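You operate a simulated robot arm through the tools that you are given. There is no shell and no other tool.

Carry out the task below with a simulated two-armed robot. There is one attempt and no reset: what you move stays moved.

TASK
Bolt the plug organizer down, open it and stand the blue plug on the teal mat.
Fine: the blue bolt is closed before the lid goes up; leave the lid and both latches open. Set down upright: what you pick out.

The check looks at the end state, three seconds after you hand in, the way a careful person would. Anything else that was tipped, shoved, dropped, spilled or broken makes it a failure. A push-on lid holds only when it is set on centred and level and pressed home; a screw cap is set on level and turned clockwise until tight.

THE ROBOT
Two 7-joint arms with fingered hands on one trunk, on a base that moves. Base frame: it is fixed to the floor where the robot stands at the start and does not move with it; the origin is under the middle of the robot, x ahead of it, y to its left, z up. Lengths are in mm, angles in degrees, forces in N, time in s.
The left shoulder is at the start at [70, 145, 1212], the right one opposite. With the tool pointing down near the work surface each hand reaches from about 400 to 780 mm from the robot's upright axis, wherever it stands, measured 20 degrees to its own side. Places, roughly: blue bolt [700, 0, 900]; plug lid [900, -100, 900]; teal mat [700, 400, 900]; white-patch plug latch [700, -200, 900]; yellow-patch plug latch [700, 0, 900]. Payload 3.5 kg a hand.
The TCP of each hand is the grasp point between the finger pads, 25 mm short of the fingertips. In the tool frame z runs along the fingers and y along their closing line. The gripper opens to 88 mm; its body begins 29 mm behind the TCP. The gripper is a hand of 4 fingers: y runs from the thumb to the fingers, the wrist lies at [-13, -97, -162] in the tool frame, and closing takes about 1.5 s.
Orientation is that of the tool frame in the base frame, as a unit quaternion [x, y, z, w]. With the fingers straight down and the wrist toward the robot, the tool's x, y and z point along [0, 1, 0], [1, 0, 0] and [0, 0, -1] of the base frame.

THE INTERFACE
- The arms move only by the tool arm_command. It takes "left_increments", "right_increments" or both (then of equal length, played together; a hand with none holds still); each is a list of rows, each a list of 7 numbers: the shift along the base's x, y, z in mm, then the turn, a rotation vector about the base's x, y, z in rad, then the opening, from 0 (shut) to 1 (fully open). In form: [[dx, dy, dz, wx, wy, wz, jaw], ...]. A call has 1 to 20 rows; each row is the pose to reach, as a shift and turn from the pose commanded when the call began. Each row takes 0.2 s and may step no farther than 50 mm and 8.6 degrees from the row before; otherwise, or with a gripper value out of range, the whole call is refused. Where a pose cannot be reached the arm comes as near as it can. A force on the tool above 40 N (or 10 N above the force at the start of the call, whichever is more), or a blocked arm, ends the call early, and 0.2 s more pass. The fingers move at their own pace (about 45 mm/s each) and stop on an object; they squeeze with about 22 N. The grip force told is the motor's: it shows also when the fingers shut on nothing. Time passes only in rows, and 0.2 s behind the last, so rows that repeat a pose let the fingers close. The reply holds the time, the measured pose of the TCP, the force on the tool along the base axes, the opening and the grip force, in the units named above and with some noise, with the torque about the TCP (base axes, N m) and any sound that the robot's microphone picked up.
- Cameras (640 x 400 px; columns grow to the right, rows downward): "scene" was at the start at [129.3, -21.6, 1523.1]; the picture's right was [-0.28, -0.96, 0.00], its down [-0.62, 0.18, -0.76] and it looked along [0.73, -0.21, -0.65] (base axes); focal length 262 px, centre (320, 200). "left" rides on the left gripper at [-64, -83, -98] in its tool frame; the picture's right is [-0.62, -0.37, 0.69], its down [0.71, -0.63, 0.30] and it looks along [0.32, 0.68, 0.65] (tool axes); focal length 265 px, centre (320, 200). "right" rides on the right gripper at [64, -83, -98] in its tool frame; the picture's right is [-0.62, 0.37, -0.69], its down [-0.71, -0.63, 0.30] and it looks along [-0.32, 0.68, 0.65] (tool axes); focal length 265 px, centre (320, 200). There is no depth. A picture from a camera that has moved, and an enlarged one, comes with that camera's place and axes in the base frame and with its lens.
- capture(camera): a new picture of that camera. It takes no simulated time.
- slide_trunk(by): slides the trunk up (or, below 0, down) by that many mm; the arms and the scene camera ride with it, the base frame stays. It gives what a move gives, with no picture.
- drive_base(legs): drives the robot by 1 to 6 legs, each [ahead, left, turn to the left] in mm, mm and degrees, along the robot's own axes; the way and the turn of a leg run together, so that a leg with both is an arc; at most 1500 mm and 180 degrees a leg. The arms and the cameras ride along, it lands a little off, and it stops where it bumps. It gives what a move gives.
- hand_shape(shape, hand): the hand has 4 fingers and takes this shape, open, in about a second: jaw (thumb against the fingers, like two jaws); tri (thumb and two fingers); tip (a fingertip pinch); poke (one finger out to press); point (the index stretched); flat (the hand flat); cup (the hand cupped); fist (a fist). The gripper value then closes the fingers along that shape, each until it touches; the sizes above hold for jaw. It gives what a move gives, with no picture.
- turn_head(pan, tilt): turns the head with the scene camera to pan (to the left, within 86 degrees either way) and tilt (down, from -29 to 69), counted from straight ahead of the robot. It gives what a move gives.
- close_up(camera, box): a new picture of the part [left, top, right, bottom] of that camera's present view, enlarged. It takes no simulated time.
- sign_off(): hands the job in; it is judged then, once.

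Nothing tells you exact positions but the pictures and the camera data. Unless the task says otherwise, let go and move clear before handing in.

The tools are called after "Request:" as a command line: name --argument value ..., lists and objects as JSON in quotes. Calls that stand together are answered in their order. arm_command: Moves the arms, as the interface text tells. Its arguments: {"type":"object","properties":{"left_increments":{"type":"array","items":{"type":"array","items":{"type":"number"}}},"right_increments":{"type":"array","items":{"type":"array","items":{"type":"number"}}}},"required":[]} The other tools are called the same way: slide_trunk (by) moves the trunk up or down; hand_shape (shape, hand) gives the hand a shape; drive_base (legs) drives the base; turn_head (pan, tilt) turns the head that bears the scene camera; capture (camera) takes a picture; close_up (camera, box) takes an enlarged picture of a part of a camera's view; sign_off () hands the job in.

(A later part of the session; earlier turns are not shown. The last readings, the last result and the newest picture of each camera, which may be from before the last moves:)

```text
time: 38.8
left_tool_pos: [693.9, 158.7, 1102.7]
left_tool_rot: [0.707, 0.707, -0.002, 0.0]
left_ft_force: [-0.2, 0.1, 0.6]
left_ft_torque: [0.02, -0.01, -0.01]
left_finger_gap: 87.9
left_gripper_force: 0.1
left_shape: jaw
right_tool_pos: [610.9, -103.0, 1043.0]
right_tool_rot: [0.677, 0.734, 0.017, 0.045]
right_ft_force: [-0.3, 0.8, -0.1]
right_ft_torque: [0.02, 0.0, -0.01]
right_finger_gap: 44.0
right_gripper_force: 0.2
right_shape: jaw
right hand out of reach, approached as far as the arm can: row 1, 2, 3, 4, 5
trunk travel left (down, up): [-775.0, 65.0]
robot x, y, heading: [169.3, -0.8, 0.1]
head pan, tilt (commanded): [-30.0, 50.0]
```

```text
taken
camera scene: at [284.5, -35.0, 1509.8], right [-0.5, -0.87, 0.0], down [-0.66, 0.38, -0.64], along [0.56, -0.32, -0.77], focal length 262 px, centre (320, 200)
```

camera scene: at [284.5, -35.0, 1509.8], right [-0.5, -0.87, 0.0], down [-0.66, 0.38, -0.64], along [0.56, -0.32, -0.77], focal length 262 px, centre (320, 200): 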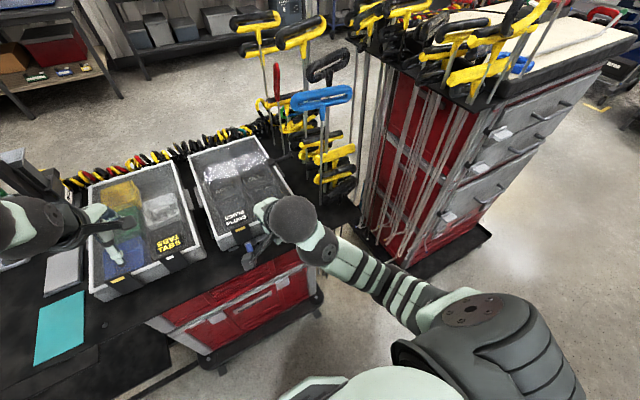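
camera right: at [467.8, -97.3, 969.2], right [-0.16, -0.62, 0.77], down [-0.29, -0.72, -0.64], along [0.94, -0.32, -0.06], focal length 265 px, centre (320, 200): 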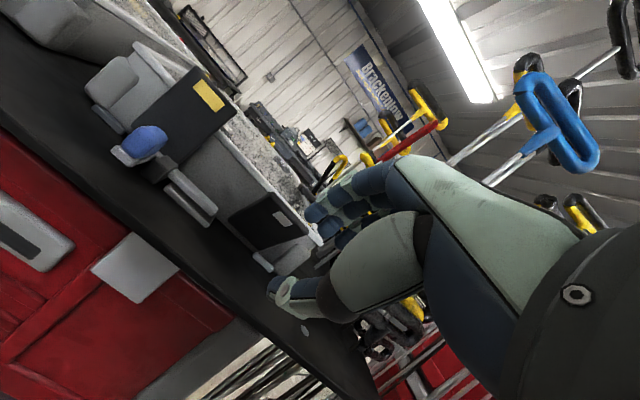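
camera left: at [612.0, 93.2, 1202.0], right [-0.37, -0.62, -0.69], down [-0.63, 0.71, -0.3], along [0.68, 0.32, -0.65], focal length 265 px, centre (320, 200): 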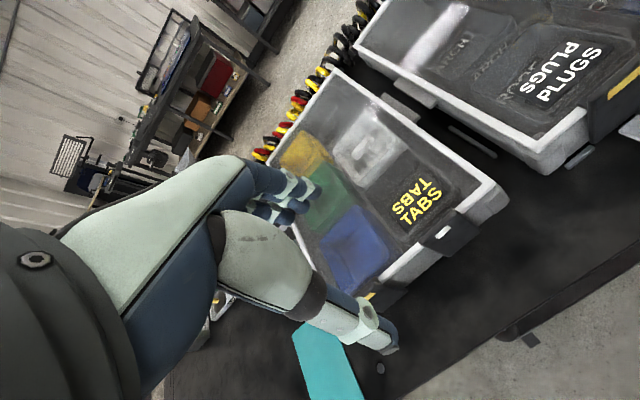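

It's improving but the wrist is still limited. I'll head back to the original high right-hand pose, where the arm started in a good configuration.

Request:
arm_command --right_increments '[[5, -20, 25, 0, 0, 0, 0.5], [10, -40, 50, 0, 0, 0, 0.5], [15, -60, 75, 0, 0, 0, 0.5], [20, -80, 100, 0, 0, 0, 0.5], [25, -100, 125, 0, 0, 0, 0.5], [30, -120, 150, 0, 0, 0, 0.5], [35, -145, 180, 0, 0, 0, 0.5], [40, -170, 207, 0, 0, 0, 0.5]]'

Request:
capture --camera "scene"

```text
time: 40.6
left_tool_pos: [694.6, 156.6, 1102.6]
left_tool_rot: [0.707, 0.707, 0.001, 0.0]
left_ft_force: [-0.1, 0.2, 0.0]
left_ft_torque: [-0.04, -0.01, -0.01]
left_finger_gap: 87.8
left_gripper_force: 0.0
left_shape: jaw
right_tool_pos: [632.6, -130.7, 1054.0]
right_tool_rot: [0.679, 0.733, 0.017, 0.047]
right_ft_force: [0.4, 0.1, -0.2]
right_ft_torque: [-0.01, 0.02, 0.02]
right_finger_gap: 43.8
right_gripper_force: 0.0
right_shape: jaw
right hand out of reach, approached as far as the arm can: row 1, 2, 3, 4, 5, 6, 7, 8
trunk travel left (down, up): [-775.0, 65.0]
robot x, y, heading: [170.2, 1.1, -0.1]
head pan, tilt (commanded): [-30.0, 50.0]
```

```text
taken
camera scene: at [285.2, -36.6, 1509.7], right [-0.5, -0.87, 0.0], down [-0.66, 0.38, -0.64], along [0.56, -0.32, -0.77], focal length 262 px, centre (320, 200)
```

scene: 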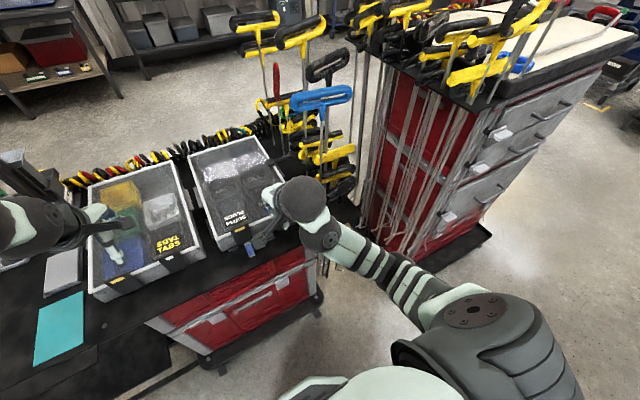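

Now the elbow is low and the hand keeps its orientation. I'll test whether forward/lower targets over the box front are reachable in this configuration.

Request:
arm_command --right_increments '[[20, -8, -10, 0, 0, 0, 0.5], [40, -16, -20, 0, 0, 0, 0.5], [60, -24, -30, 0, 0, 0, 0.5], [75, -30, -40, 0, 0, 0, 0.5]]'

Request:
capture --camera "scene"

```text
time: 41.6
left_tool_pos: [695.6, 157.5, 1103.3]
left_tool_rot: [0.707, 0.707, -0.001, 0.001]
left_ft_force: [-1.0, -0.4, -0.6]
left_ft_torque: [0.01, 0.01, 0.0]
left_finger_gap: 87.8
left_gripper_force: 0.0
left_shape: jaw
right_tool_pos: [669.0, -115.4, 1016.0]
right_tool_rot: [0.681, 0.731, 0.015, 0.048]
right_ft_force: [-0.6, -0.7, -1.1]
right_ft_torque: [0.0, 0.03, -0.02]
right_finger_gap: 44.2
right_gripper_force: 0.0
right_shape: jaw
right hand out of reach, approached as far as the arm can: row 1, 2, 3, 4
trunk travel left (down, up): [-775.0, 65.0]
robot x, y, heading: [170.2, 2.0, 0.1]
head pan, tilt (commanded): [-30.0, 50.0]
```

```text
taken
camera scene: at [285.3, -36.1, 1509.7], right [-0.5, -0.87, 0.0], down [-0.66, 0.38, -0.64], along [0.56, -0.32, -0.77], focal length 262 px, centre (320, 200)
```

scene: 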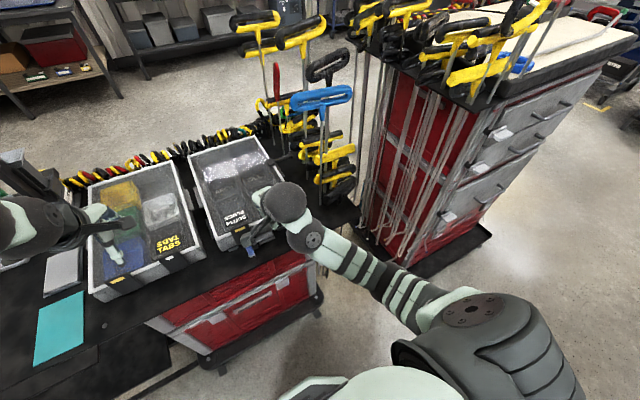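

The wrist-flex limit is what binds. I'll tilt the fingers forward to relax it and see whether positions become reachable again.

Request:
arm_command --right_increments '[[0, -10, 10, 0, -0.14, 0, 0.5], [0, -25, 25, 0, -0.28, 0, 0.5], [0, -45, 45, 0, -0.42, 0, 0.5], [0, -70, 70, 0, -0.56, 0, 0.5], [0, -90, 95, 0, -0.7, 0, 0.5], [0, -110, 130, 0, -0.7, 0, 0.5]]'

Request:
capture --camera "scene"

```text
time: 43.0
left_tool_pos: [694.7, 157.4, 1104.5]
left_tool_rot: [0.707, 0.707, -0.001, 0.0]
left_ft_force: [1.1, -0.5, 0.5]
left_ft_torque: [-0.03, -0.01, 0.02]
left_finger_gap: 88.1
left_gripper_force: 0.0
left_shape: jaw
right_tool_pos: [665.6, -221.5, 1149.3]
right_tool_rot: [0.624, 0.679, 0.244, 0.3]
right_ft_force: [-0.1, -1.6, -1.9]
right_ft_torque: [0.06, -0.08, 0.05]
right_finger_gap: 44.1
right_gripper_force: 0.0
right_shape: jaw
right hand out of reach, approached as far as the arm can: row 4
trunk travel left (down, up): [-775.0, 65.0]
robot x, y, heading: [168.7, -2.3, 0.1]
head pan, tilt (commanded): [-30.0, 50.0]
```

```text
taken
camera scene: at [284.2, -35.9, 1509.9], right [-0.5, -0.87, 0.0], down [-0.66, 0.38, -0.64], along [0.56, -0.32, -0.77], focal length 262 px, centre (320, 200)
```

scene: 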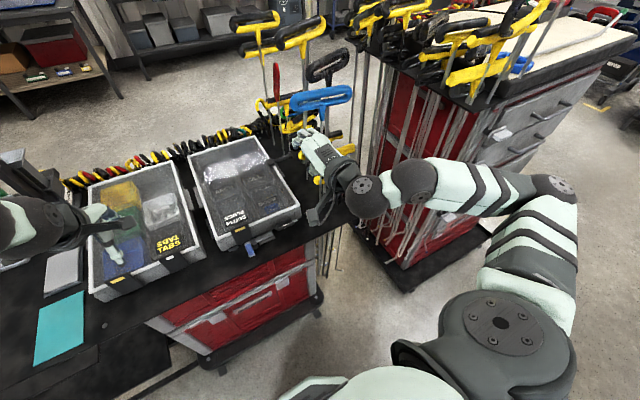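

The elbow is back in the good outward position and the pose is reached. I'll level the hand while keeping it well ahead of the robot.

Request:
arm_command --right_increments '[[10, 5, 10, 0, 0.12, 0, 0.5], [20, 10, 15, 0, 0.24, 0, 0.5], [30, 15, 20, 0, 0.36, 0, 0.5], [40, 20, 20, 0, 0.48, 0, 0.5], [50, 25, 20, 0, 0.6, 0, 0.5], [55, 30, 20, 0, 0.7, 0, 0.5]]'

Request:
capture --camera "scene"

```text
time: 44.4
left_tool_pos: [695.2, 157.6, 1103.6]
left_tool_rot: [0.707, 0.707, -0.001, 0.001]
left_ft_force: [0.5, 0.1, 0.6]
left_ft_torque: [0.02, 0.0, -0.01]
left_finger_gap: 87.8
left_gripper_force: 0.2
left_shape: jaw
right_tool_pos: [720.3, -196.6, 1165.3]
right_tool_rot: [0.677, 0.734, 0.015, 0.043]
right_ft_force: [1.1, 0.0, 0.2]
right_ft_torque: [-0.01, 0.03, 0.0]
right_finger_gap: 44.0
right_gripper_force: 0.0
right_shape: jaw
right hand out of reach, approached as far as the arm can: row 1
trunk travel left (down, up): [-775.0, 65.0]
robot x, y, heading: [170.1, 0.9, 0.0]
head pan, tilt (commanded): [-30.0, 50.0]
```

```text
taken
camera scene: at [284.9, -35.4, 1509.7], right [-0.5, -0.87, 0.0], down [-0.66, 0.38, -0.64], along [0.56, -0.32, -0.77], focal length 262 px, centre (320, 200)
```

scene: 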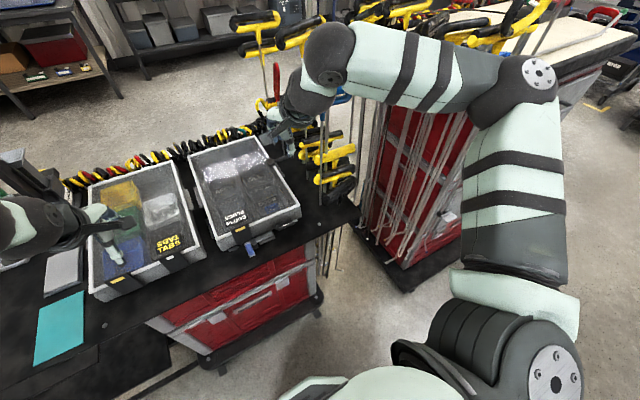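

The right arm is healthy again. I'll square the hand fully and take a close look at the white latch from here.

Request:
arm_command --right_increments '[[0, 10, -20, 0.02, 0.04, -0.04, 0.3], [0, 30, -50, 0.04, 0.082, -0.081, 0.0], [-10, 37, -90, 0.04, 0.082, -0.081, 0.0], [-15, 37, -130, 0.04, 0.082, -0.081, 0.0]]'

Request:
capture --camera "right"

Request:
close_up --camera "scene" --box '[180, 130, 340, 280]'

```text
time: 45.4
left_tool_pos: [695.2, 158.2, 1102.8]
left_tool_rot: [0.707, 0.707, -0.001, 0.001]
left_ft_force: [0.0, 0.1, -0.4]
left_ft_torque: [0.01, -0.03, 0.02]
left_finger_gap: 87.6
left_gripper_force: 0.1
left_shape: jaw
right_tool_pos: [705.1, -159.6, 1035.8]
right_tool_rot: [0.708, 0.706, 0.001, 0.001]
right_ft_force: [-0.3, -0.4, -0.6]
right_ft_torque: [0.02, -0.01, 0.03]
right_finger_gap: 0.0
right_gripper_force: 21.8
right_shape: jaw
trunk travel left (down, up): [-775.0, 65.0]
robot x, y, heading: [169.7, -0.8, 0.2]
head pan, tilt (commanded): [-30.0, 50.0]
```

```text
taken
camera right: at [621.9, -97.0, 1133.3], right [0.36, -0.62, 0.69], down [-0.63, -0.71, -0.31], along [0.69, -0.33, -0.65], focal length 265 px, centre (320, 200)
```

right: 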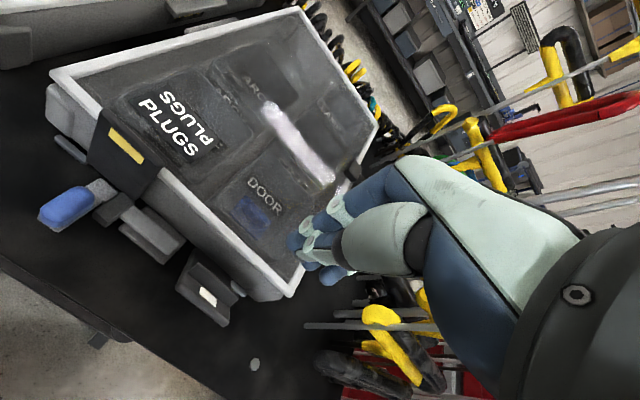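

```text
2.67 times, centred on (260, 205) of scene
camera zoom: at [285.7, -36.4, 1509.7], right [-0.5, -0.87, 0.0], down [-0.66, 0.38, -0.64], along [0.56, -0.32, -0.77], focal length 698 px, centre (480, 187)
```

zoom: 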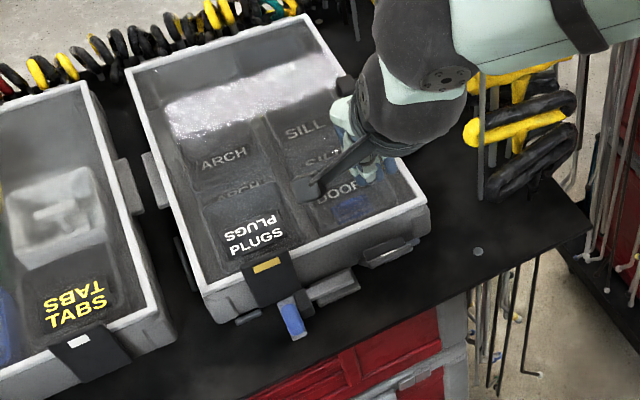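

Request:
close_up --camera "right" --box '[150, 230, 270, 340]'

Request:
close_up --camera "scene" --box '[260, 205, 300, 235]'

```text
3.64 times, centred on (210, 285) of right
camera zoom: at [621.9, -97.0, 1133.3], right [0.36, -0.62, 0.69], down [-0.63, -0.71, -0.31], along [0.69, -0.33, -0.65], focal length 965 px, centre (720, -109)
```

zoom: 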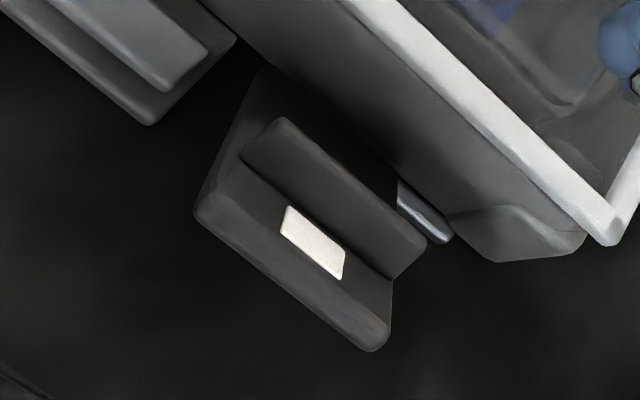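

```text
13.33 times, centred on (280, 220) of scene
camera zoom: at [285.7, -36.4, 1509.7], right [-0.5, -0.87, 0.0], down [-0.66, 0.38, -0.64], along [0.56, -0.32, -0.77], focal length 3490 px, centre (853, -67)
```

zoom: 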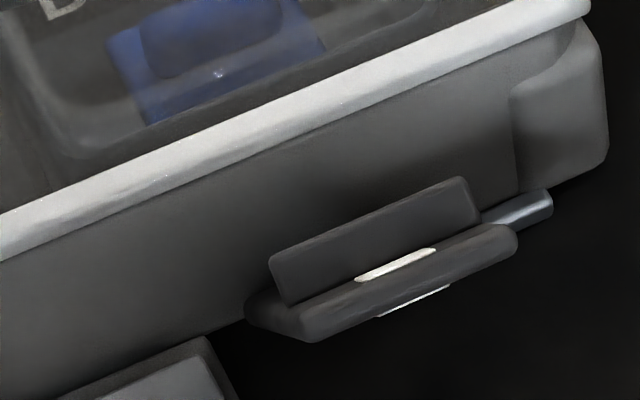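

The white latch now shows its inner face with hook ledge and patch, so it is clearly open. I'll give it a gentle press near the tip to check whether it's at its stop.

Request:
arm_command --right_increments '[[-10, 0, -30, 0, 0, 0, 0], [-20, 0, -60, 0, 0, 0, 0], [-22, 0, -76, 0, 0, 0, 0], [-22, 0, -84, 0, 0, 0, 0], [-22, 0, -90, 0, 0, 0, 0], [-22, 0, -96, 0, 0, 0, 0]]'

Request:
close_up --camera "right" --box '[180, 150, 380, 330]'

```text
time: 46.8
left_tool_pos: [692.0, 157.1, 1105.2]
left_tool_rot: [0.707, 0.707, 0.001, 0.003]
left_ft_force: [0.1, 0.1, 0.0]
left_ft_torque: [0.0, 0.01, 0.0]
left_finger_gap: 87.9
left_gripper_force: 0.0
left_shape: jaw
right_tool_pos: [685.4, -158.4, 946.4]
right_tool_rot: [0.708, 0.706, 0.008, 0.007]
right_ft_force: [7.2, -6.3, 33.7]
right_ft_torque: [-0.38, -0.32, 0.17]
right_finger_gap: 0.3
right_gripper_force: 22.2
right_shape: jaw
trunk travel left (down, up): [-775.0, 65.0]
robot x, y, heading: [172.6, 0.9, -0.2]
head pan, tilt (commanded): [-30.0, 50.0]
```

```text
2.22 times, centred on (280, 240) of right
camera zoom: at [599.2, -95.8, 1043.0], right [0.35, -0.62, 0.7], down [-0.63, -0.71, -0.32], along [0.7, -0.33, -0.64], focal length 590 px, centre (409, 111)
```

zoom: 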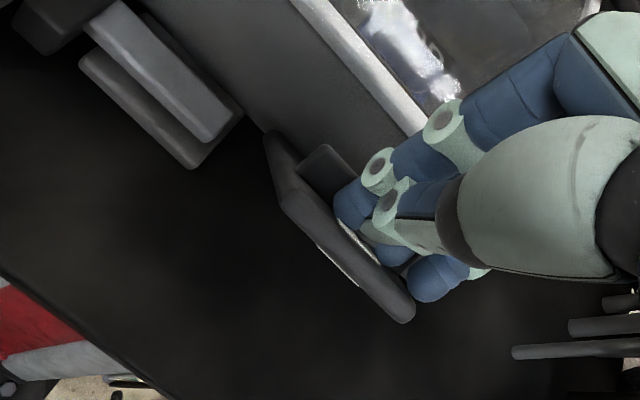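

The press met a firm stop at about 34 N, so the white latch is fully open. Now I'll lift, move over behind the yellow latch's tab, and come down with the fingers closed.

Request:
arm_command --right_increments '[[0, 0, 30, 0, 0, 0, 0], [5, 0, 75, 0, 0, 0, 0], [30, 35, 100, 0, 0, 0, 0], [55, 75, 100, 0, 0, 0, 0], [80, 113, 100, 0, 0, 0, 0], [82, 113, 70, 0, 0, 0, 0], [82, 113, 40, 0, 0, 0, 0]]'

Request:
turn_head --pan -8 --tilt 50

Request:
capture --camera "right"

Request:
close_up --camera "scene" --box '[260, 140, 400, 250]'

```text
time: 48.4
left_tool_pos: [696.0, 157.4, 1103.5]
left_tool_rot: [0.707, 0.707, -0.002, 0.0]
left_ft_force: [0.7, -0.1, -0.7]
left_ft_torque: [0.01, 0.04, 0.01]
left_finger_gap: 87.8
left_gripper_force: 0.0
left_shape: jaw
right_tool_pos: [764.7, -47.6, 980.5]
right_tool_rot: [0.707, 0.707, 0.0, 0.0]
right_ft_force: [0.7, 0.0, -0.8]
right_ft_torque: [0.01, 0.0, 0.01]
right_finger_gap: 0.0
right_gripper_force: 22.1
right_shape: jaw
trunk travel left (down, up): [-775.0, 65.0]
robot x, y, heading: [171.8, -3.2, -0.1]
head pan, tilt (commanded): [-30.0, 50.0]
```

```text
time: 49.3
left_tool_pos: [694.5, 157.8, 1103.4]
left_tool_rot: [0.707, 0.707, -0.001, 0.001]
left_ft_force: [0.6, 0.7, -0.8]
left_ft_torque: [0.02, 0.01, 0.02]
left_finger_gap: 87.8
left_gripper_force: 0.0
left_shape: jaw
right_tool_pos: [763.6, -47.1, 981.1]
right_tool_rot: [0.707, 0.707, 0.002, 0.002]
right_ft_force: [-0.2, 1.1, -0.9]
right_ft_torque: [0.02, -0.01, 0.01]
right_finger_gap: 0.1
right_gripper_force: 21.7
right_shape: jaw
trunk travel left (down, up): [-775.0, 65.0]
robot x, y, heading: [173.2, 1.6, 0.0]
head pan, tilt (commanded): [-8.0, 50.0]
```

```text
taken
camera right: at [679.1, 15.8, 1079.4], right [0.36, -0.62, 0.69], down [-0.63, -0.71, -0.31], along [0.69, -0.33, -0.65], focal length 265 px, centre (320, 200)
```

right: 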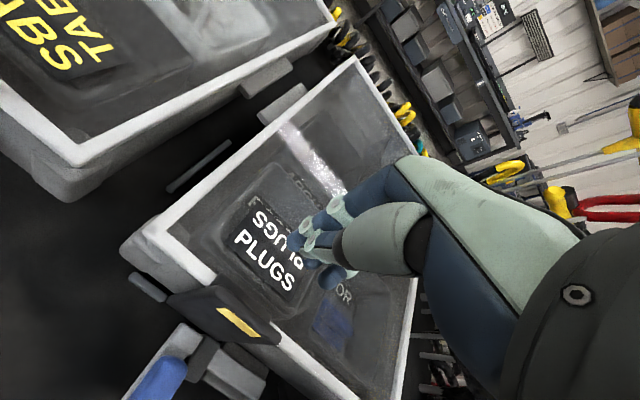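

```text
3.64 times, centred on (330, 195) of scene
camera zoom: at [294.2, -8.6, 1509.7], right [-0.14, -0.99, 0.0], down [-0.76, 0.11, -0.64], along [0.64, -0.09, -0.77], focal length 952 px, centre (284, 218)
```

zoom: 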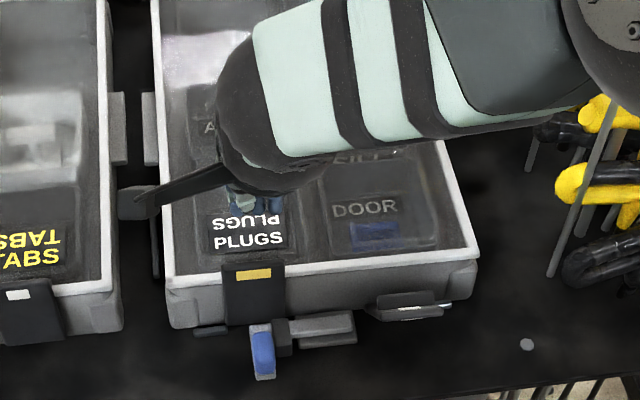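

The hand is behind the yellow tab, which spans y -23 to -72. I'll lower so the fingertips are just above the lid, then draw them toward the robot.

Request:
arm_command --right_increments '[[2, 0, -15, 0, 0, 0, 0], [2, 0, -25, 0, 0, 0, 0], [-6, 0, -25, 0, 0, 0, 0], [-14, 0, -25, 0, 0, 0, 0], [-22, 0, -25, 0, 0, 0, 0]]'

Request:
close_up --camera "right" --box '[180, 180, 380, 380]'

```text
time: 50.5
left_tool_pos: [694.0, 157.4, 1103.2]
left_tool_rot: [0.707, 0.707, -0.001, 0.001]
left_ft_force: [0.4, -1.0, -0.4]
left_ft_torque: [0.02, 0.04, -0.03]
left_finger_gap: 87.8
left_gripper_force: 0.1
left_shape: jaw
right_tool_pos: [742.4, -47.1, 954.4]
right_tool_rot: [0.707, 0.707, 0.001, 0.001]
right_ft_force: [0.6, 0.2, 0.6]
right_ft_torque: [0.01, -0.01, -0.01]
right_finger_gap: 0.2
right_gripper_force: 22.2
right_shape: jaw
trunk travel left (down, up): [-775.0, 65.0]
robot x, y, heading: [170.6, 2.7, -0.3]
head pan, tilt (commanded): [-8.0, 50.0]
```

```text
2.00 times, centred on (280, 280) of right
camera zoom: at [658.2, 16.3, 1053.8], right [0.36, -0.62, 0.69], down [-0.63, -0.71, -0.31], along [0.69, -0.33, -0.65], focal length 531 px, centre (400, 40)
```

zoom: 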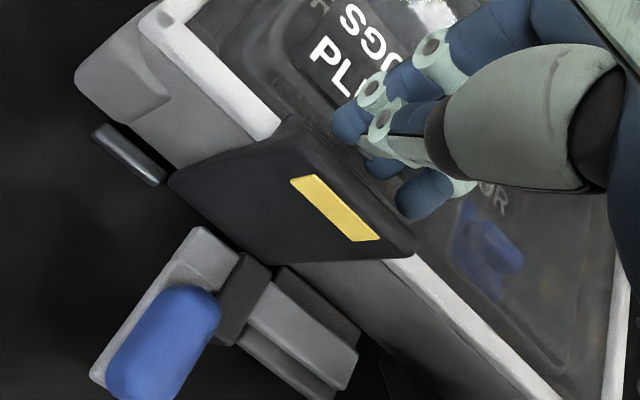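

No contact yet; the fingertips are still a little behind the tab. I'll keep drawing toward the robot.

Request:
arm_command --right_increments '[[-8, 0, 0, 0, 0, 0, 0], [-16, 0, 0, 0, 0, 0, 0], [-24, 0, 0, 0, 0, 0, 0], [-30, 0, 0, 0, 0, 0, 0]]'

Request:
close_up --camera "right" --box '[180, 180, 380, 380]'

```text
time: 51.5
left_tool_pos: [696.0, 157.9, 1103.7]
left_tool_rot: [0.707, 0.707, 0.0, 0.001]
left_ft_force: [-0.7, -0.9, -0.8]
left_ft_torque: [0.04, 0.0, 0.04]
left_finger_gap: 87.9
left_gripper_force: 0.1
left_shape: jaw
right_tool_pos: [712.4, -46.3, 954.1]
right_tool_rot: [0.708, 0.706, 0.001, 0.001]
right_ft_force: [-0.6, 0.3, -0.4]
right_ft_torque: [-0.01, 0.01, 0.01]
right_finger_gap: 0.0
right_gripper_force: 22.4
right_shape: jaw
trunk travel left (down, up): [-775.0, 65.0]
robot x, y, heading: [168.5, 3.8, 0.1]
head pan, tilt (commanded): [-8.0, 50.0]
```

```text
2.00 times, centred on (280, 280) of right
camera zoom: at [628.3, 16.6, 1053.3], right [0.37, -0.62, 0.69], down [-0.63, -0.71, -0.31], along [0.69, -0.33, -0.65], focal length 531 px, centre (400, 40)
```

zoom: 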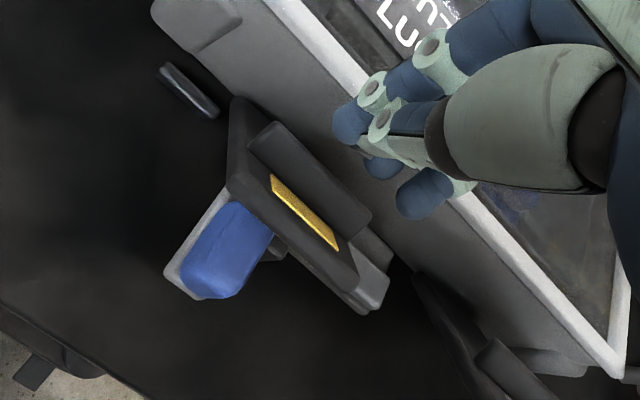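

The yellow latch has also popped open and rests at its stop above the bolt. Next is the lid, so I'll raise the right hand and study the black side handle and nearby T-handles.

Request:
arm_command --right_increments '[[0, 0, 35, 0, 0, 0, 0], [0, 0, 80, 0, 0, 0, 0], [0, -20, 125, 0, 0, 0, 0], [0, -40, 165, 0, 0, 0, 0]]'

Request:
turn_head --pan -20 --tilt 42

Request:
capture --camera "scene"

Request:
capture --camera "right"

```text
time: 52.5
left_tool_pos: [692.5, 157.5, 1103.7]
left_tool_rot: [0.708, 0.707, 0.001, 0.0]
left_ft_force: [-0.3, 0.5, 0.4]
left_ft_torque: [0.01, 0.01, 0.03]
left_finger_gap: 88.0
left_gripper_force: 0.0
left_shape: jaw
right_tool_pos: [709.9, -87.8, 1120.9]
right_tool_rot: [0.708, 0.707, 0.002, 0.001]
right_ft_force: [0.3, 0.1, 0.2]
right_ft_torque: [0.0, -0.01, 0.03]
right_finger_gap: 0.3
right_gripper_force: 21.7
right_shape: jaw
trunk travel left (down, up): [-775.0, 65.0]
robot x, y, heading: [171.7, -2.7, 0.2]
head pan, tilt (commanded): [-8.0, 50.0]
```

```text
time: 53.2
left_tool_pos: [695.0, 157.3, 1104.1]
left_tool_rot: [0.707, 0.707, 0.0, 0.0]
left_ft_force: [-0.8, -0.2, -0.3]
left_ft_torque: [-0.02, 0.04, 0.0]
left_finger_gap: 87.7
left_gripper_force: 0.0
left_shape: jaw
right_tool_pos: [712.8, -86.4, 1119.8]
right_tool_rot: [0.708, 0.706, 0.001, 0.002]
right_ft_force: [-0.1, 0.2, -0.4]
right_ft_torque: [0.02, -0.02, -0.01]
right_finger_gap: 0.1
right_gripper_force: 22.0
right_shape: jaw
trunk travel left (down, up): [-775.0, 65.0]
robot x, y, heading: [163.7, -1.4, -0.0]
head pan, tilt (commanded): [-20.0, 42.0]
```

```text
taken
camera scene: at [296.9, -26.1, 1520.9], right [-0.34, -0.94, 0.0], down [-0.63, 0.23, -0.74], along [0.7, -0.25, -0.67], focal length 262 px, centre (320, 200)
```

scene: 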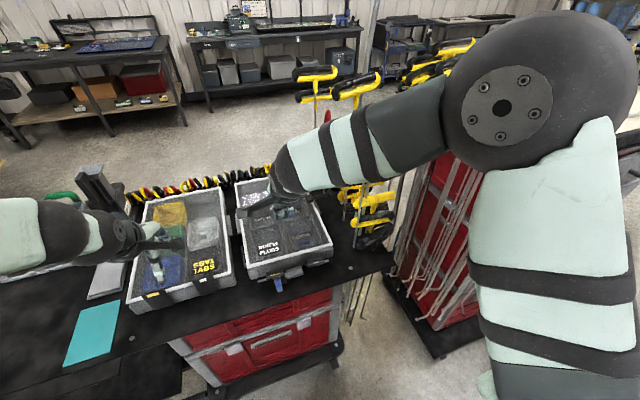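

```text
taken
camera right: at [627.9, -23.1, 1217.7], right [0.36, -0.62, 0.69], down [-0.63, -0.71, -0.31], along [0.69, -0.33, -0.65], focal length 265 px, centre (320, 200)
```

right: 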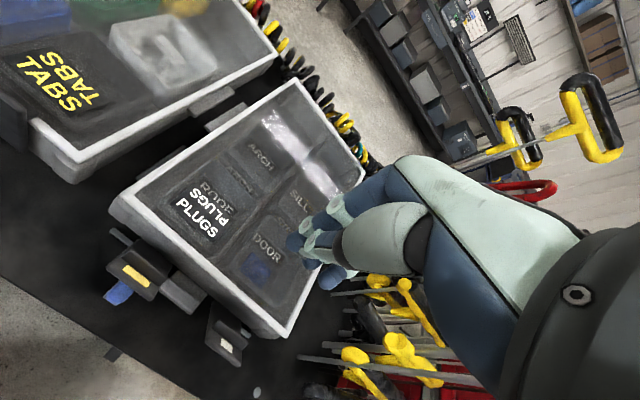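

Both latches are open. I'll zoom in on the lid handle and the T-handle area to measure clearances.

Request:
close_up --camera "scene" --box '[290, 150, 420, 290]'

Request:
close_up --camera "right" --box '[260, 160, 480, 400]'

Request:
capture --camera "left"

```text
2.86 times, centred on (355, 220) of scene
camera zoom: at [296.9, -26.1, 1520.9], right [-0.34, -0.94, 0.0], down [-0.63, 0.23, -0.74], along [0.7, -0.25, -0.67], focal length 748 px, centre (220, 143)
```

zoom: 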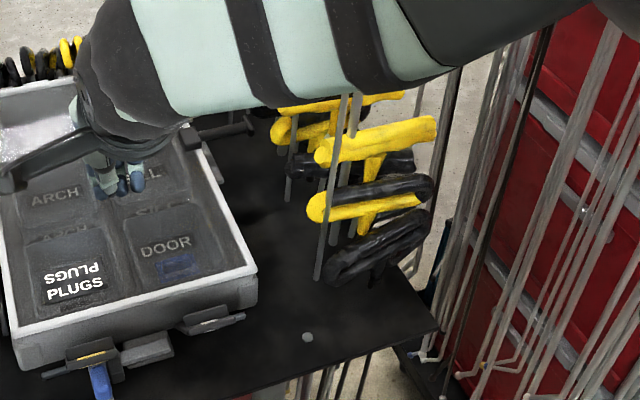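

```text
1.67 times, centred on (370, 280) of right
camera zoom: at [627.9, -23.1, 1217.7], right [0.36, -0.62, 0.69], down [-0.63, -0.71, -0.31], along [0.69, -0.33, -0.65], focal length 442 px, centre (237, 67)
```

zoom: 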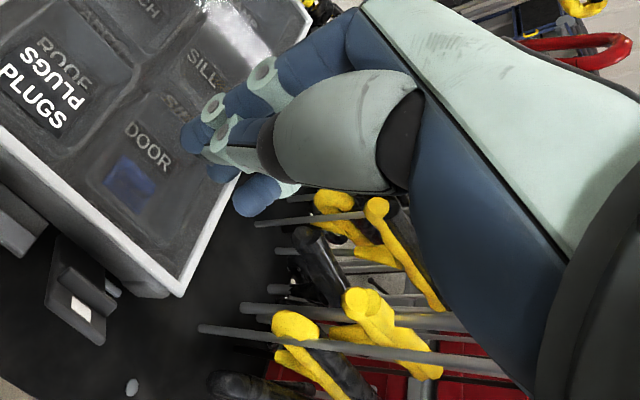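

```text
taken
camera left: at [612.0, 93.2, 1202.0], right [-0.37, -0.62, -0.69], down [-0.63, 0.71, -0.3], along [0.68, 0.32, -0.65], focal length 265 px, centre (320, 200)
```

left: 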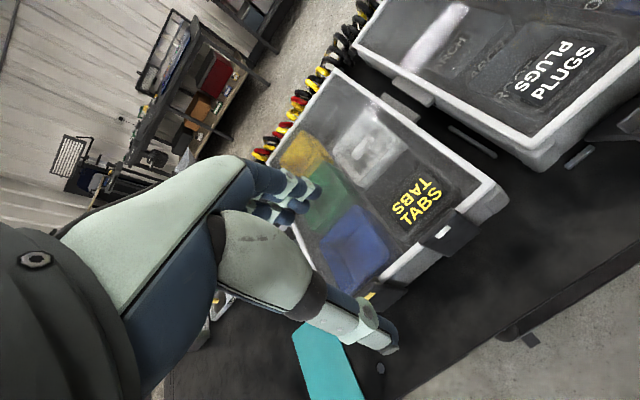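

T-handles stand tall at the right of the box (one at about [733, -260, 1232]), so the right arm would foul them near the lid handle. I'll park the right hand back and to the right and then inspect the handle area unobstructed.

Request:
arm_command --right_increments '[[-15, -15, 25, 0, 0, 0, 0.3], [-30, -35, 55, 0, 0, 0, 0.3], [-45, -60, 85, 0, 0, 0, 0.3], [-60, -90, 110, 0, 0, 0, 0.3], [-75, -125, 125, 0, 0, 0, 0.3], [-90, -165, 130, 0, 0, 0, 0.3], [-105, -205, 130, 0, 0, 0, 0.3], [-115, -250, 130, 0, 0, 0, 0.3], [-125, -295, 130, 0, 0, 0, 0.3], [-135, -335, 130, 0, 0, 0, 0.3]]'

Request:
turn_head --pan -15 --tilt 40

Request:
capture --camera "scene"

```text
time: 55.4
left_tool_pos: [694.6, 157.4, 1101.8]
left_tool_rot: [0.707, 0.707, 0.0, 0.0]
left_ft_force: [-0.3, 0.1, -0.2]
left_ft_torque: [0.0, 0.03, -0.01]
left_finger_gap: 87.9
left_gripper_force: 0.0
left_shape: jaw
right_tool_pos: [611.3, -418.7, 1245.0]
right_tool_rot: [0.708, 0.706, 0.001, 0.0]
right_ft_force: [0.5, -0.6, -0.6]
right_ft_torque: [-0.05, -0.03, 0.01]
right_finger_gap: 26.5
right_gripper_force: 0.0
right_shape: jaw
right hand out of reach, approached as far as the arm can: row 9, 10
trunk travel left (down, up): [-775.0, 65.0]
robot x, y, heading: [168.0, -2.7, 0.1]
head pan, tilt (commanded): [-20.0, 42.0]
```

```text
time: 56.1
left_tool_pos: [694.3, 157.1, 1102.4]
left_tool_rot: [0.707, 0.707, 0.0, 0.001]
left_ft_force: [0.4, -0.4, 0.8]
left_ft_torque: [0.0, -0.01, -0.05]
left_finger_gap: 88.1
left_gripper_force: 0.0
left_shape: jaw
right_tool_pos: [611.5, -415.7, 1246.0]
right_tool_rot: [0.708, 0.706, 0.001, 0.002]
right_ft_force: [-0.3, -0.4, -0.1]
right_ft_torque: [-0.01, 0.02, 0.02]
right_finger_gap: 26.2
right_gripper_force: 0.0
right_shape: jaw
trunk travel left (down, up): [-775.0, 65.0]
robot x, y, heading: [173.3, 4.9, -0.1]
head pan, tilt (commanded): [-15.0, 40.0]
```

```text
taken
camera scene: at [300.5, -20.3, 1523.8], right [-0.26, -0.97, 0.0], down [-0.62, 0.17, -0.77], along [0.74, -0.2, -0.64], focal length 262 px, centre (320, 200)
```

scene: 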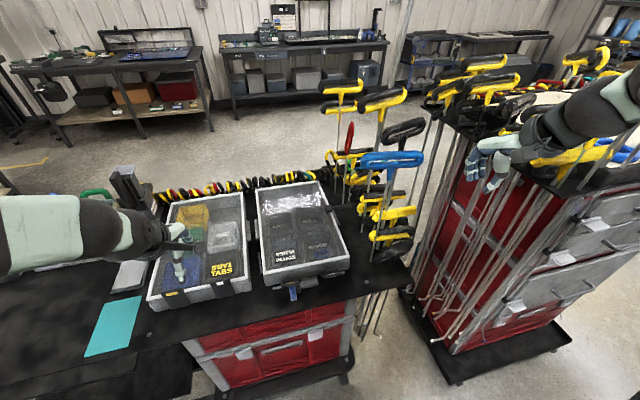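

Request:
close_up --camera "scene" --box '[300, 70, 430, 270]'

Request:
close_up --camera "scene" --box '[310, 170, 400, 240]'

Request:
capture --camera "right"

```text
2.00 times, centred on (365, 170) of scene
camera zoom: at [300.5, -20.3, 1523.8], right [-0.26, -0.97, 0.0], down [-0.62, 0.17, -0.77], along [0.74, -0.2, -0.64], focal length 524 px, centre (230, 260)
```

zoom: 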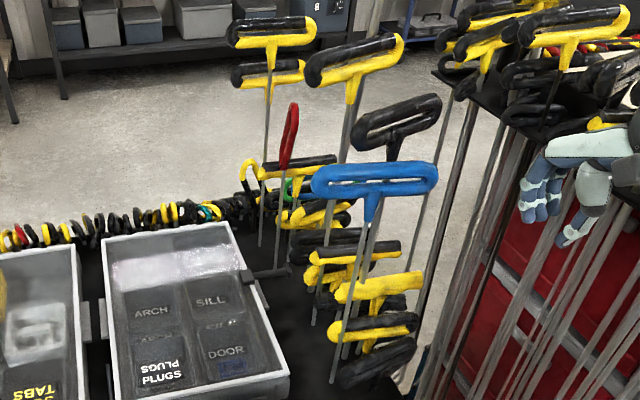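

```text
5.71 times, centred on (355, 205) of scene
camera zoom: at [300.5, -20.3, 1523.8], right [-0.26, -0.97, 0.0], down [-0.62, 0.17, -0.77], along [0.74, -0.2, -0.64], focal length 1496 px, centre (120, 171)
```

zoom: 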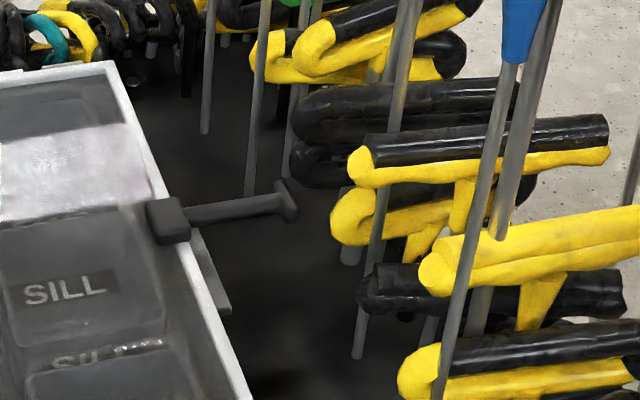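

```text
taken
camera right: at [527.2, -354.0, 1344.1], right [0.36, -0.62, 0.69], down [-0.63, -0.71, -0.31], along [0.69, -0.33, -0.65], focal length 265 px, centre (320, 200)
```

right: 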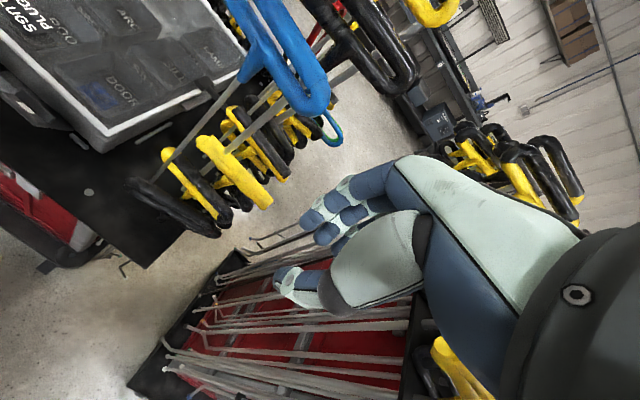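

I can now see the lid handle clearly: a block on the right rim with a short flanged rod at about x 924, y -228 to -290, z 938. I'll check the lid rim for an overhang as an alternative lifting point.

Request:
close_up --camera "right" --box '[0, 70, 130, 160]'

Request:
close_up --camera "right" --box '[120, 50, 260, 160]'

Request:
close_up --camera "scene" --box '[255, 235, 365, 305]'

Request:
close_up --camera "left" --box '[430, 0, 640, 200]'

```text
4.44 times, centred on (65, 115) of right
camera zoom: at [527.2, -354.0, 1344.1], right [0.36, -0.62, 0.69], down [-0.63, -0.71, -0.31], along [0.69, -0.33, -0.65], focal length 1180 px, centre (1453, 578)
```

zoom: 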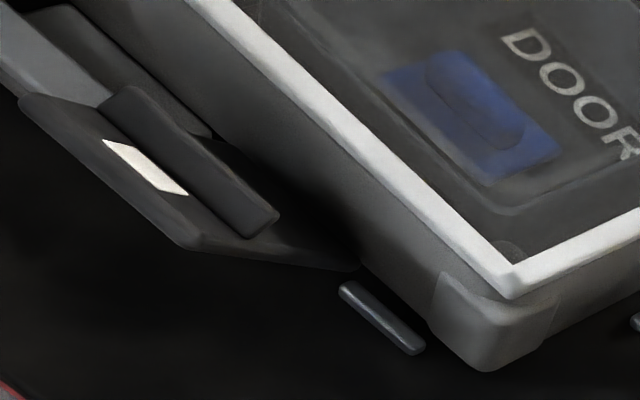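

```text
3.64 times, centred on (190, 105) of right
camera zoom: at [527.2, -354.0, 1344.1], right [0.36, -0.62, 0.69], down [-0.63, -0.71, -0.31], along [0.69, -0.33, -0.65], focal length 965 px, centre (793, 546)
```

zoom: 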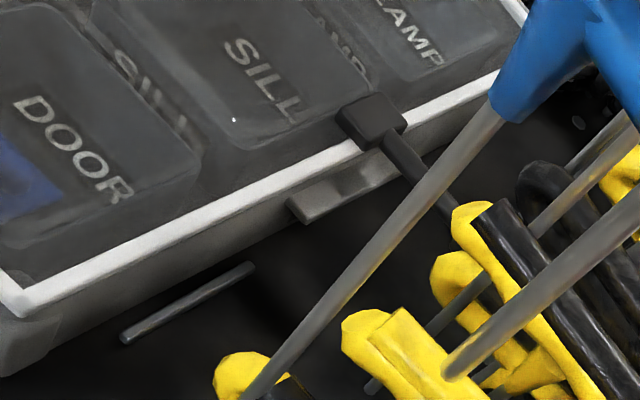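

```text
5.71 times, centred on (310, 270) of scene
camera zoom: at [300.5, -20.3, 1523.8], right [-0.26, -0.97, 0.0], down [-0.62, 0.17, -0.77], along [0.74, -0.2, -0.64], focal length 1496 px, centre (377, -200)
```

zoom: 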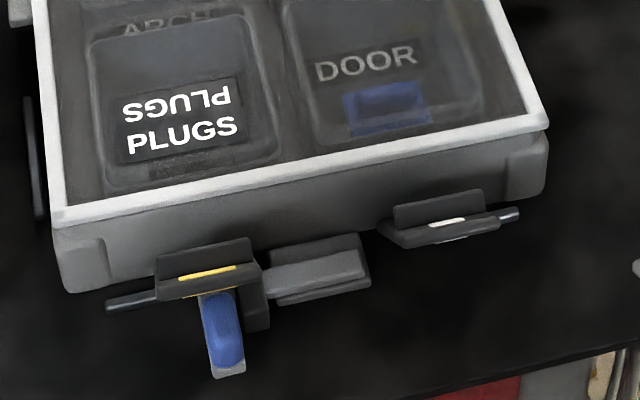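

```text
2.00 times, centred on (535, 100) of left
camera zoom: at [612.1, 92.7, 1202.1], right [-0.37, -0.62, -0.69], down [-0.63, 0.71, -0.3], along [0.68, 0.32, -0.65], focal length 531 px, centre (-110, 400)
```

zoom: 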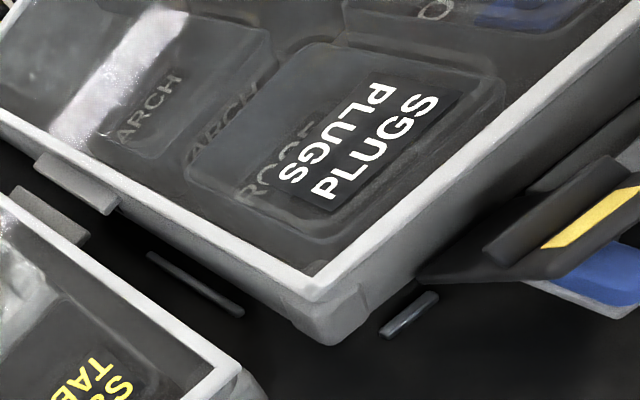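

The rim is flush with no overhang, so the side handle is the way to lift, and the left arm can reach it from over the box, clear of the T-handles. I'll turn the robot 30° right in place to bring the left arm round and swing the right arm away.

Request:
drive_base --legs '[[0, 0, -30]]'

Request:
turn_head --pan -25 --tilt 40

Request:
capture --camera "scene"

Request:
capture --camera "right"

Request:
capture --camera "left"

```text
time: 58.0
left_tool_pos: [703.9, -125.8, 1103.5]
left_tool_rot: [0.866, 0.5, 0.0, 0.001]
left_ft_force: [-0.3, 0.2, -0.3]
left_ft_torque: [-0.03, -0.01, -0.01]
left_finger_gap: 88.1
left_gripper_force: 0.1
left_shape: jaw
right_tool_pos: [343.9, -580.6, 1245.6]
right_tool_rot: [0.866, 0.499, 0.0, 0.002]
right_ft_force: [-0.1, 0.6, -0.2]
right_ft_torque: [0.01, -0.01, 0.0]
right_finger_gap: 26.1
right_gripper_force: 0.0
right_shape: jaw
trunk travel left (down, up): [-775.0, 65.0]
robot x, y, heading: [169.4, 3.0, -29.9]
head pan, tilt (commanded): [-15.0, 40.0]
```

```text
time: 58.7
left_tool_pos: [703.0, -125.7, 1103.2]
left_tool_rot: [0.866, 0.501, 0.0, 0.001]
left_ft_force: [0.5, -0.3, 0.0]
left_ft_torque: [-0.02, 0.02, -0.02]
left_finger_gap: 87.7
left_gripper_force: 0.0
left_shape: jaw
right_tool_pos: [343.4, -582.1, 1245.5]
right_tool_rot: [0.867, 0.499, 0.001, 0.002]
right_ft_force: [-0.5, -1.4, -0.5]
right_ft_torque: [0.01, 0.0, 0.03]
right_finger_gap: 26.1
right_gripper_force: 0.0
right_shape: jaw
trunk travel left (down, up): [-775.0, 65.0]
robot x, y, heading: [169.2, 1.6, -29.9]
head pan, tilt (commanded): [-25.0, 40.0]
```

```text
taken
camera scene: at [260.2, -92.8, 1523.9], right [-0.82, -0.57, 0.0], down [-0.37, 0.53, -0.77], along [0.44, -0.63, -0.64], focal length 262 px, centre (320, 200)
```

scene: 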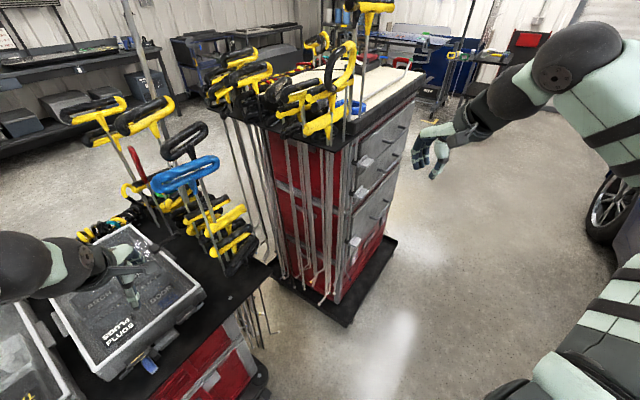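

```text
taken
camera right: at [302.9, -485.5, 1344.2], right [0.01, -0.72, 0.69], down [-0.9, -0.3, -0.31], along [0.43, -0.62, -0.65], focal length 265 px, centre (320, 200)
```

right: 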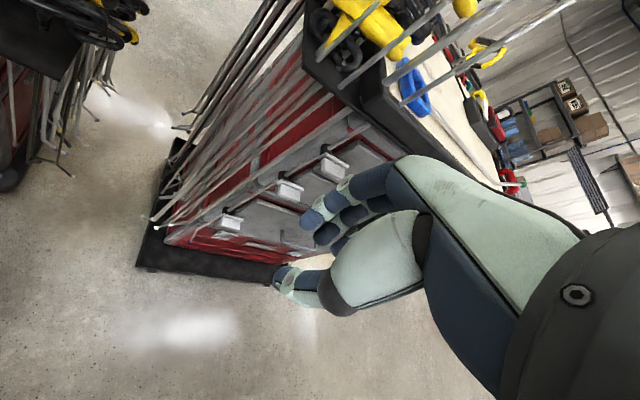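

```text
taken
camera left: at [599.4, -140.1, 1202.0], right [-0.63, -0.35, -0.69], down [-0.19, 0.93, -0.3], along [0.75, -0.06, -0.65], focal length 265 px, centre (320, 200)
```

left: 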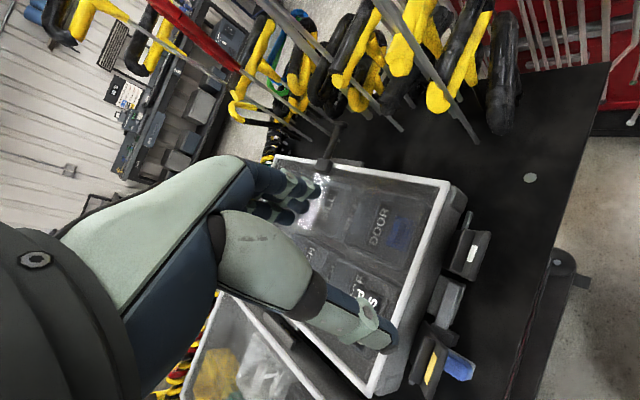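

The right arm is now well clear of everything. I'll shift the left hand slightly left for clearance from the blue T-handle and drive forward toward the box.

Request:
arm_command --left_increments '[[0, 20, 0, 0, 0, 0, 1], [0, 40, 0, 0, 0, 0, 1]]'

Request:
drive_base --legs '[[205, 47, 0]]'

Request:
turn_head --pan 20 --tilt 45

Request:
capture --camera "scene"

Request:
capture --camera "left"

```text
time: 59.3
left_tool_pos: [702.2, -82.1, 1103.6]
left_tool_rot: [0.866, 0.499, -0.001, 0.002]
left_ft_force: [-0.4, -0.2, 0.1]
left_ft_torque: [0.01, 0.0, -0.02]
left_finger_gap: 87.7
left_gripper_force: 0.1
left_shape: jaw
right_tool_pos: [344.3, -581.4, 1246.5]
right_tool_rot: [0.866, 0.499, 0.001, 0.003]
right_ft_force: [0.1, -0.1, -0.3]
right_ft_torque: [0.0, 0.0, -0.03]
right_finger_gap: 26.4
right_gripper_force: 0.0
right_shape: jaw
trunk travel left (down, up): [-775.0, 65.0]
robot x, y, heading: [167.6, 1.6, -29.9]
head pan, tilt (commanded): [-25.0, 40.0]
```

```text
time: 60.9
left_tool_pos: [897.0, -148.0, 1106.1]
left_tool_rot: [0.867, 0.498, 0.003, 0.002]
left_ft_force: [-0.5, 0.3, -0.4]
left_ft_torque: [0.01, 0.02, -0.05]
left_finger_gap: 87.7
left_gripper_force: 0.1
left_shape: jaw
right_tool_pos: [532.1, -643.4, 1245.2]
right_tool_rot: [0.868, 0.496, 0.001, 0.0]
right_ft_force: [-20.4, 2.9, -5.4]
right_ft_torque: [0.05, -0.05, -0.26]
right_finger_gap: 22.4
right_gripper_force: 0.1
right_shape: jaw
trunk travel left (down, up): [-775.0, 65.0]
robot x, y, heading: [365.8, -59.0, -30.5]
head pan, tilt (commanded): [-25.0, 40.0]
```

```text
time: 62.0
left_tool_pos: [896.9, -147.6, 1105.9]
left_tool_rot: [0.867, 0.498, 0.002, 0.002]
left_ft_force: [0.3, 1.0, -0.5]
left_ft_torque: [0.0, -0.01, -0.04]
left_finger_gap: 88.0
left_gripper_force: 0.2
left_shape: jaw
right_tool_pos: [531.5, -642.9, 1243.9]
right_tool_rot: [0.869, 0.495, 0.001, -0.001]
right_ft_force: [-19.7, 0.5, -1.3]
right_ft_torque: [-0.01, -0.16, -0.24]
right_finger_gap: 22.9
right_gripper_force: 0.1
right_shape: jaw
trunk travel left (down, up): [-775.0, 65.0]
robot x, y, heading: [366.2, -62.4, -30.4]
head pan, tilt (commanded): [20.0, 45.0]
```

```text
taken
camera scene: at [482.9, -97.8, 1517.2], right [-0.18, -0.98, 0.0], down [-0.69, 0.13, -0.71], along [0.7, -0.13, -0.7], focal length 262 px, centre (320, 200)
```

scene: 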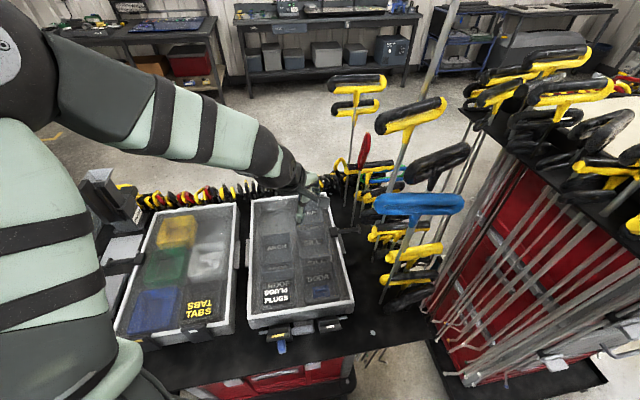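

```text
taken
camera left: at [792.2, -160.6, 1204.8], right [-0.63, -0.35, -0.7], down [-0.18, 0.93, -0.31], along [0.76, -0.07, -0.65], focal length 265 px, centre (320, 200)
```

left: 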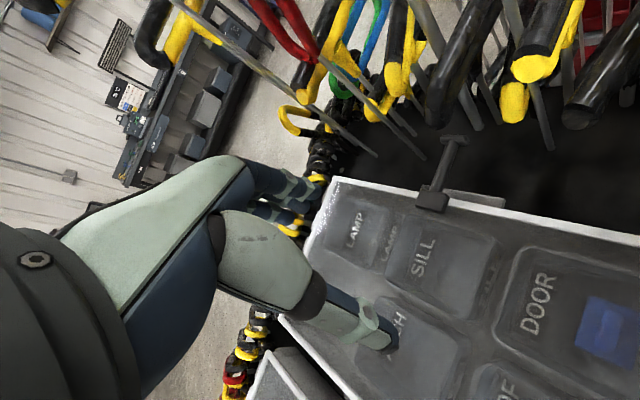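

The right hand reports about 20 N: it has touched something near the cart. I'll look before backing it off.

Request:
capture --camera "right"

Request:
turn_head --pan -30 --tilt 35

Request:
capture --camera "scene"

```text
taken
camera right: at [492.1, -546.5, 1343.9], right [0.0, -0.72, 0.69], down [-0.91, -0.29, -0.3], along [0.42, -0.63, -0.65], focal length 265 px, centre (320, 200)
```

right: 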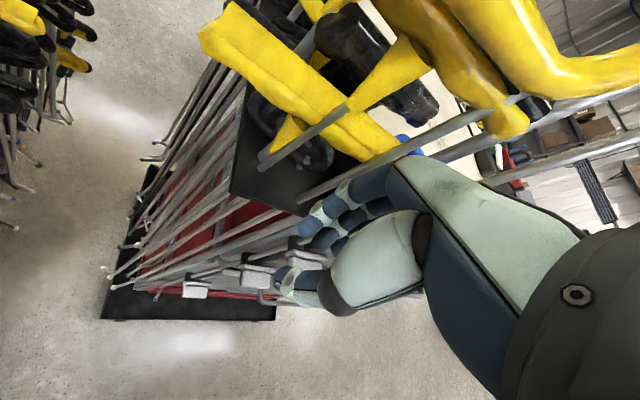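

```text
time: 63.2
left_tool_pos: [895.8, -147.7, 1107.0]
left_tool_rot: [0.867, 0.498, 0.003, 0.002]
left_ft_force: [0.4, -0.5, 0.5]
left_ft_torque: [-0.03, -0.03, -0.02]
left_finger_gap: 87.5
left_gripper_force: 0.1
left_shape: jaw
right_tool_pos: [532.0, -642.8, 1244.3]
right_tool_rot: [0.869, 0.495, 0.001, -0.001]
right_ft_force: [-18.9, 1.8, -0.9]
right_ft_torque: [-0.01, -0.17, -0.23]
right_finger_gap: 22.9
right_gripper_force: 0.0
right_shape: jaw
trunk travel left (down, up): [-775.0, 65.0]
robot x, y, heading: [369.8, -63.5, -30.3]
head pan, tilt (commanded): [-30.0, 35.0]
```

```text
taken
camera scene: at [446.6, -159.7, 1531.9], right [-0.87, -0.5, 0.0], down [-0.28, 0.5, -0.82], along [0.41, -0.71, -0.57], focal length 262 px, centre (320, 200)
```

scene: 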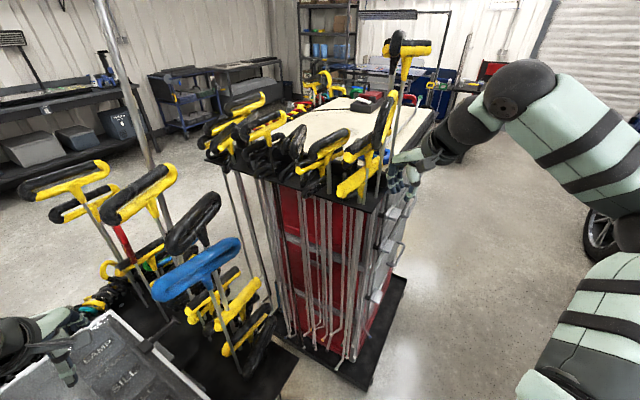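

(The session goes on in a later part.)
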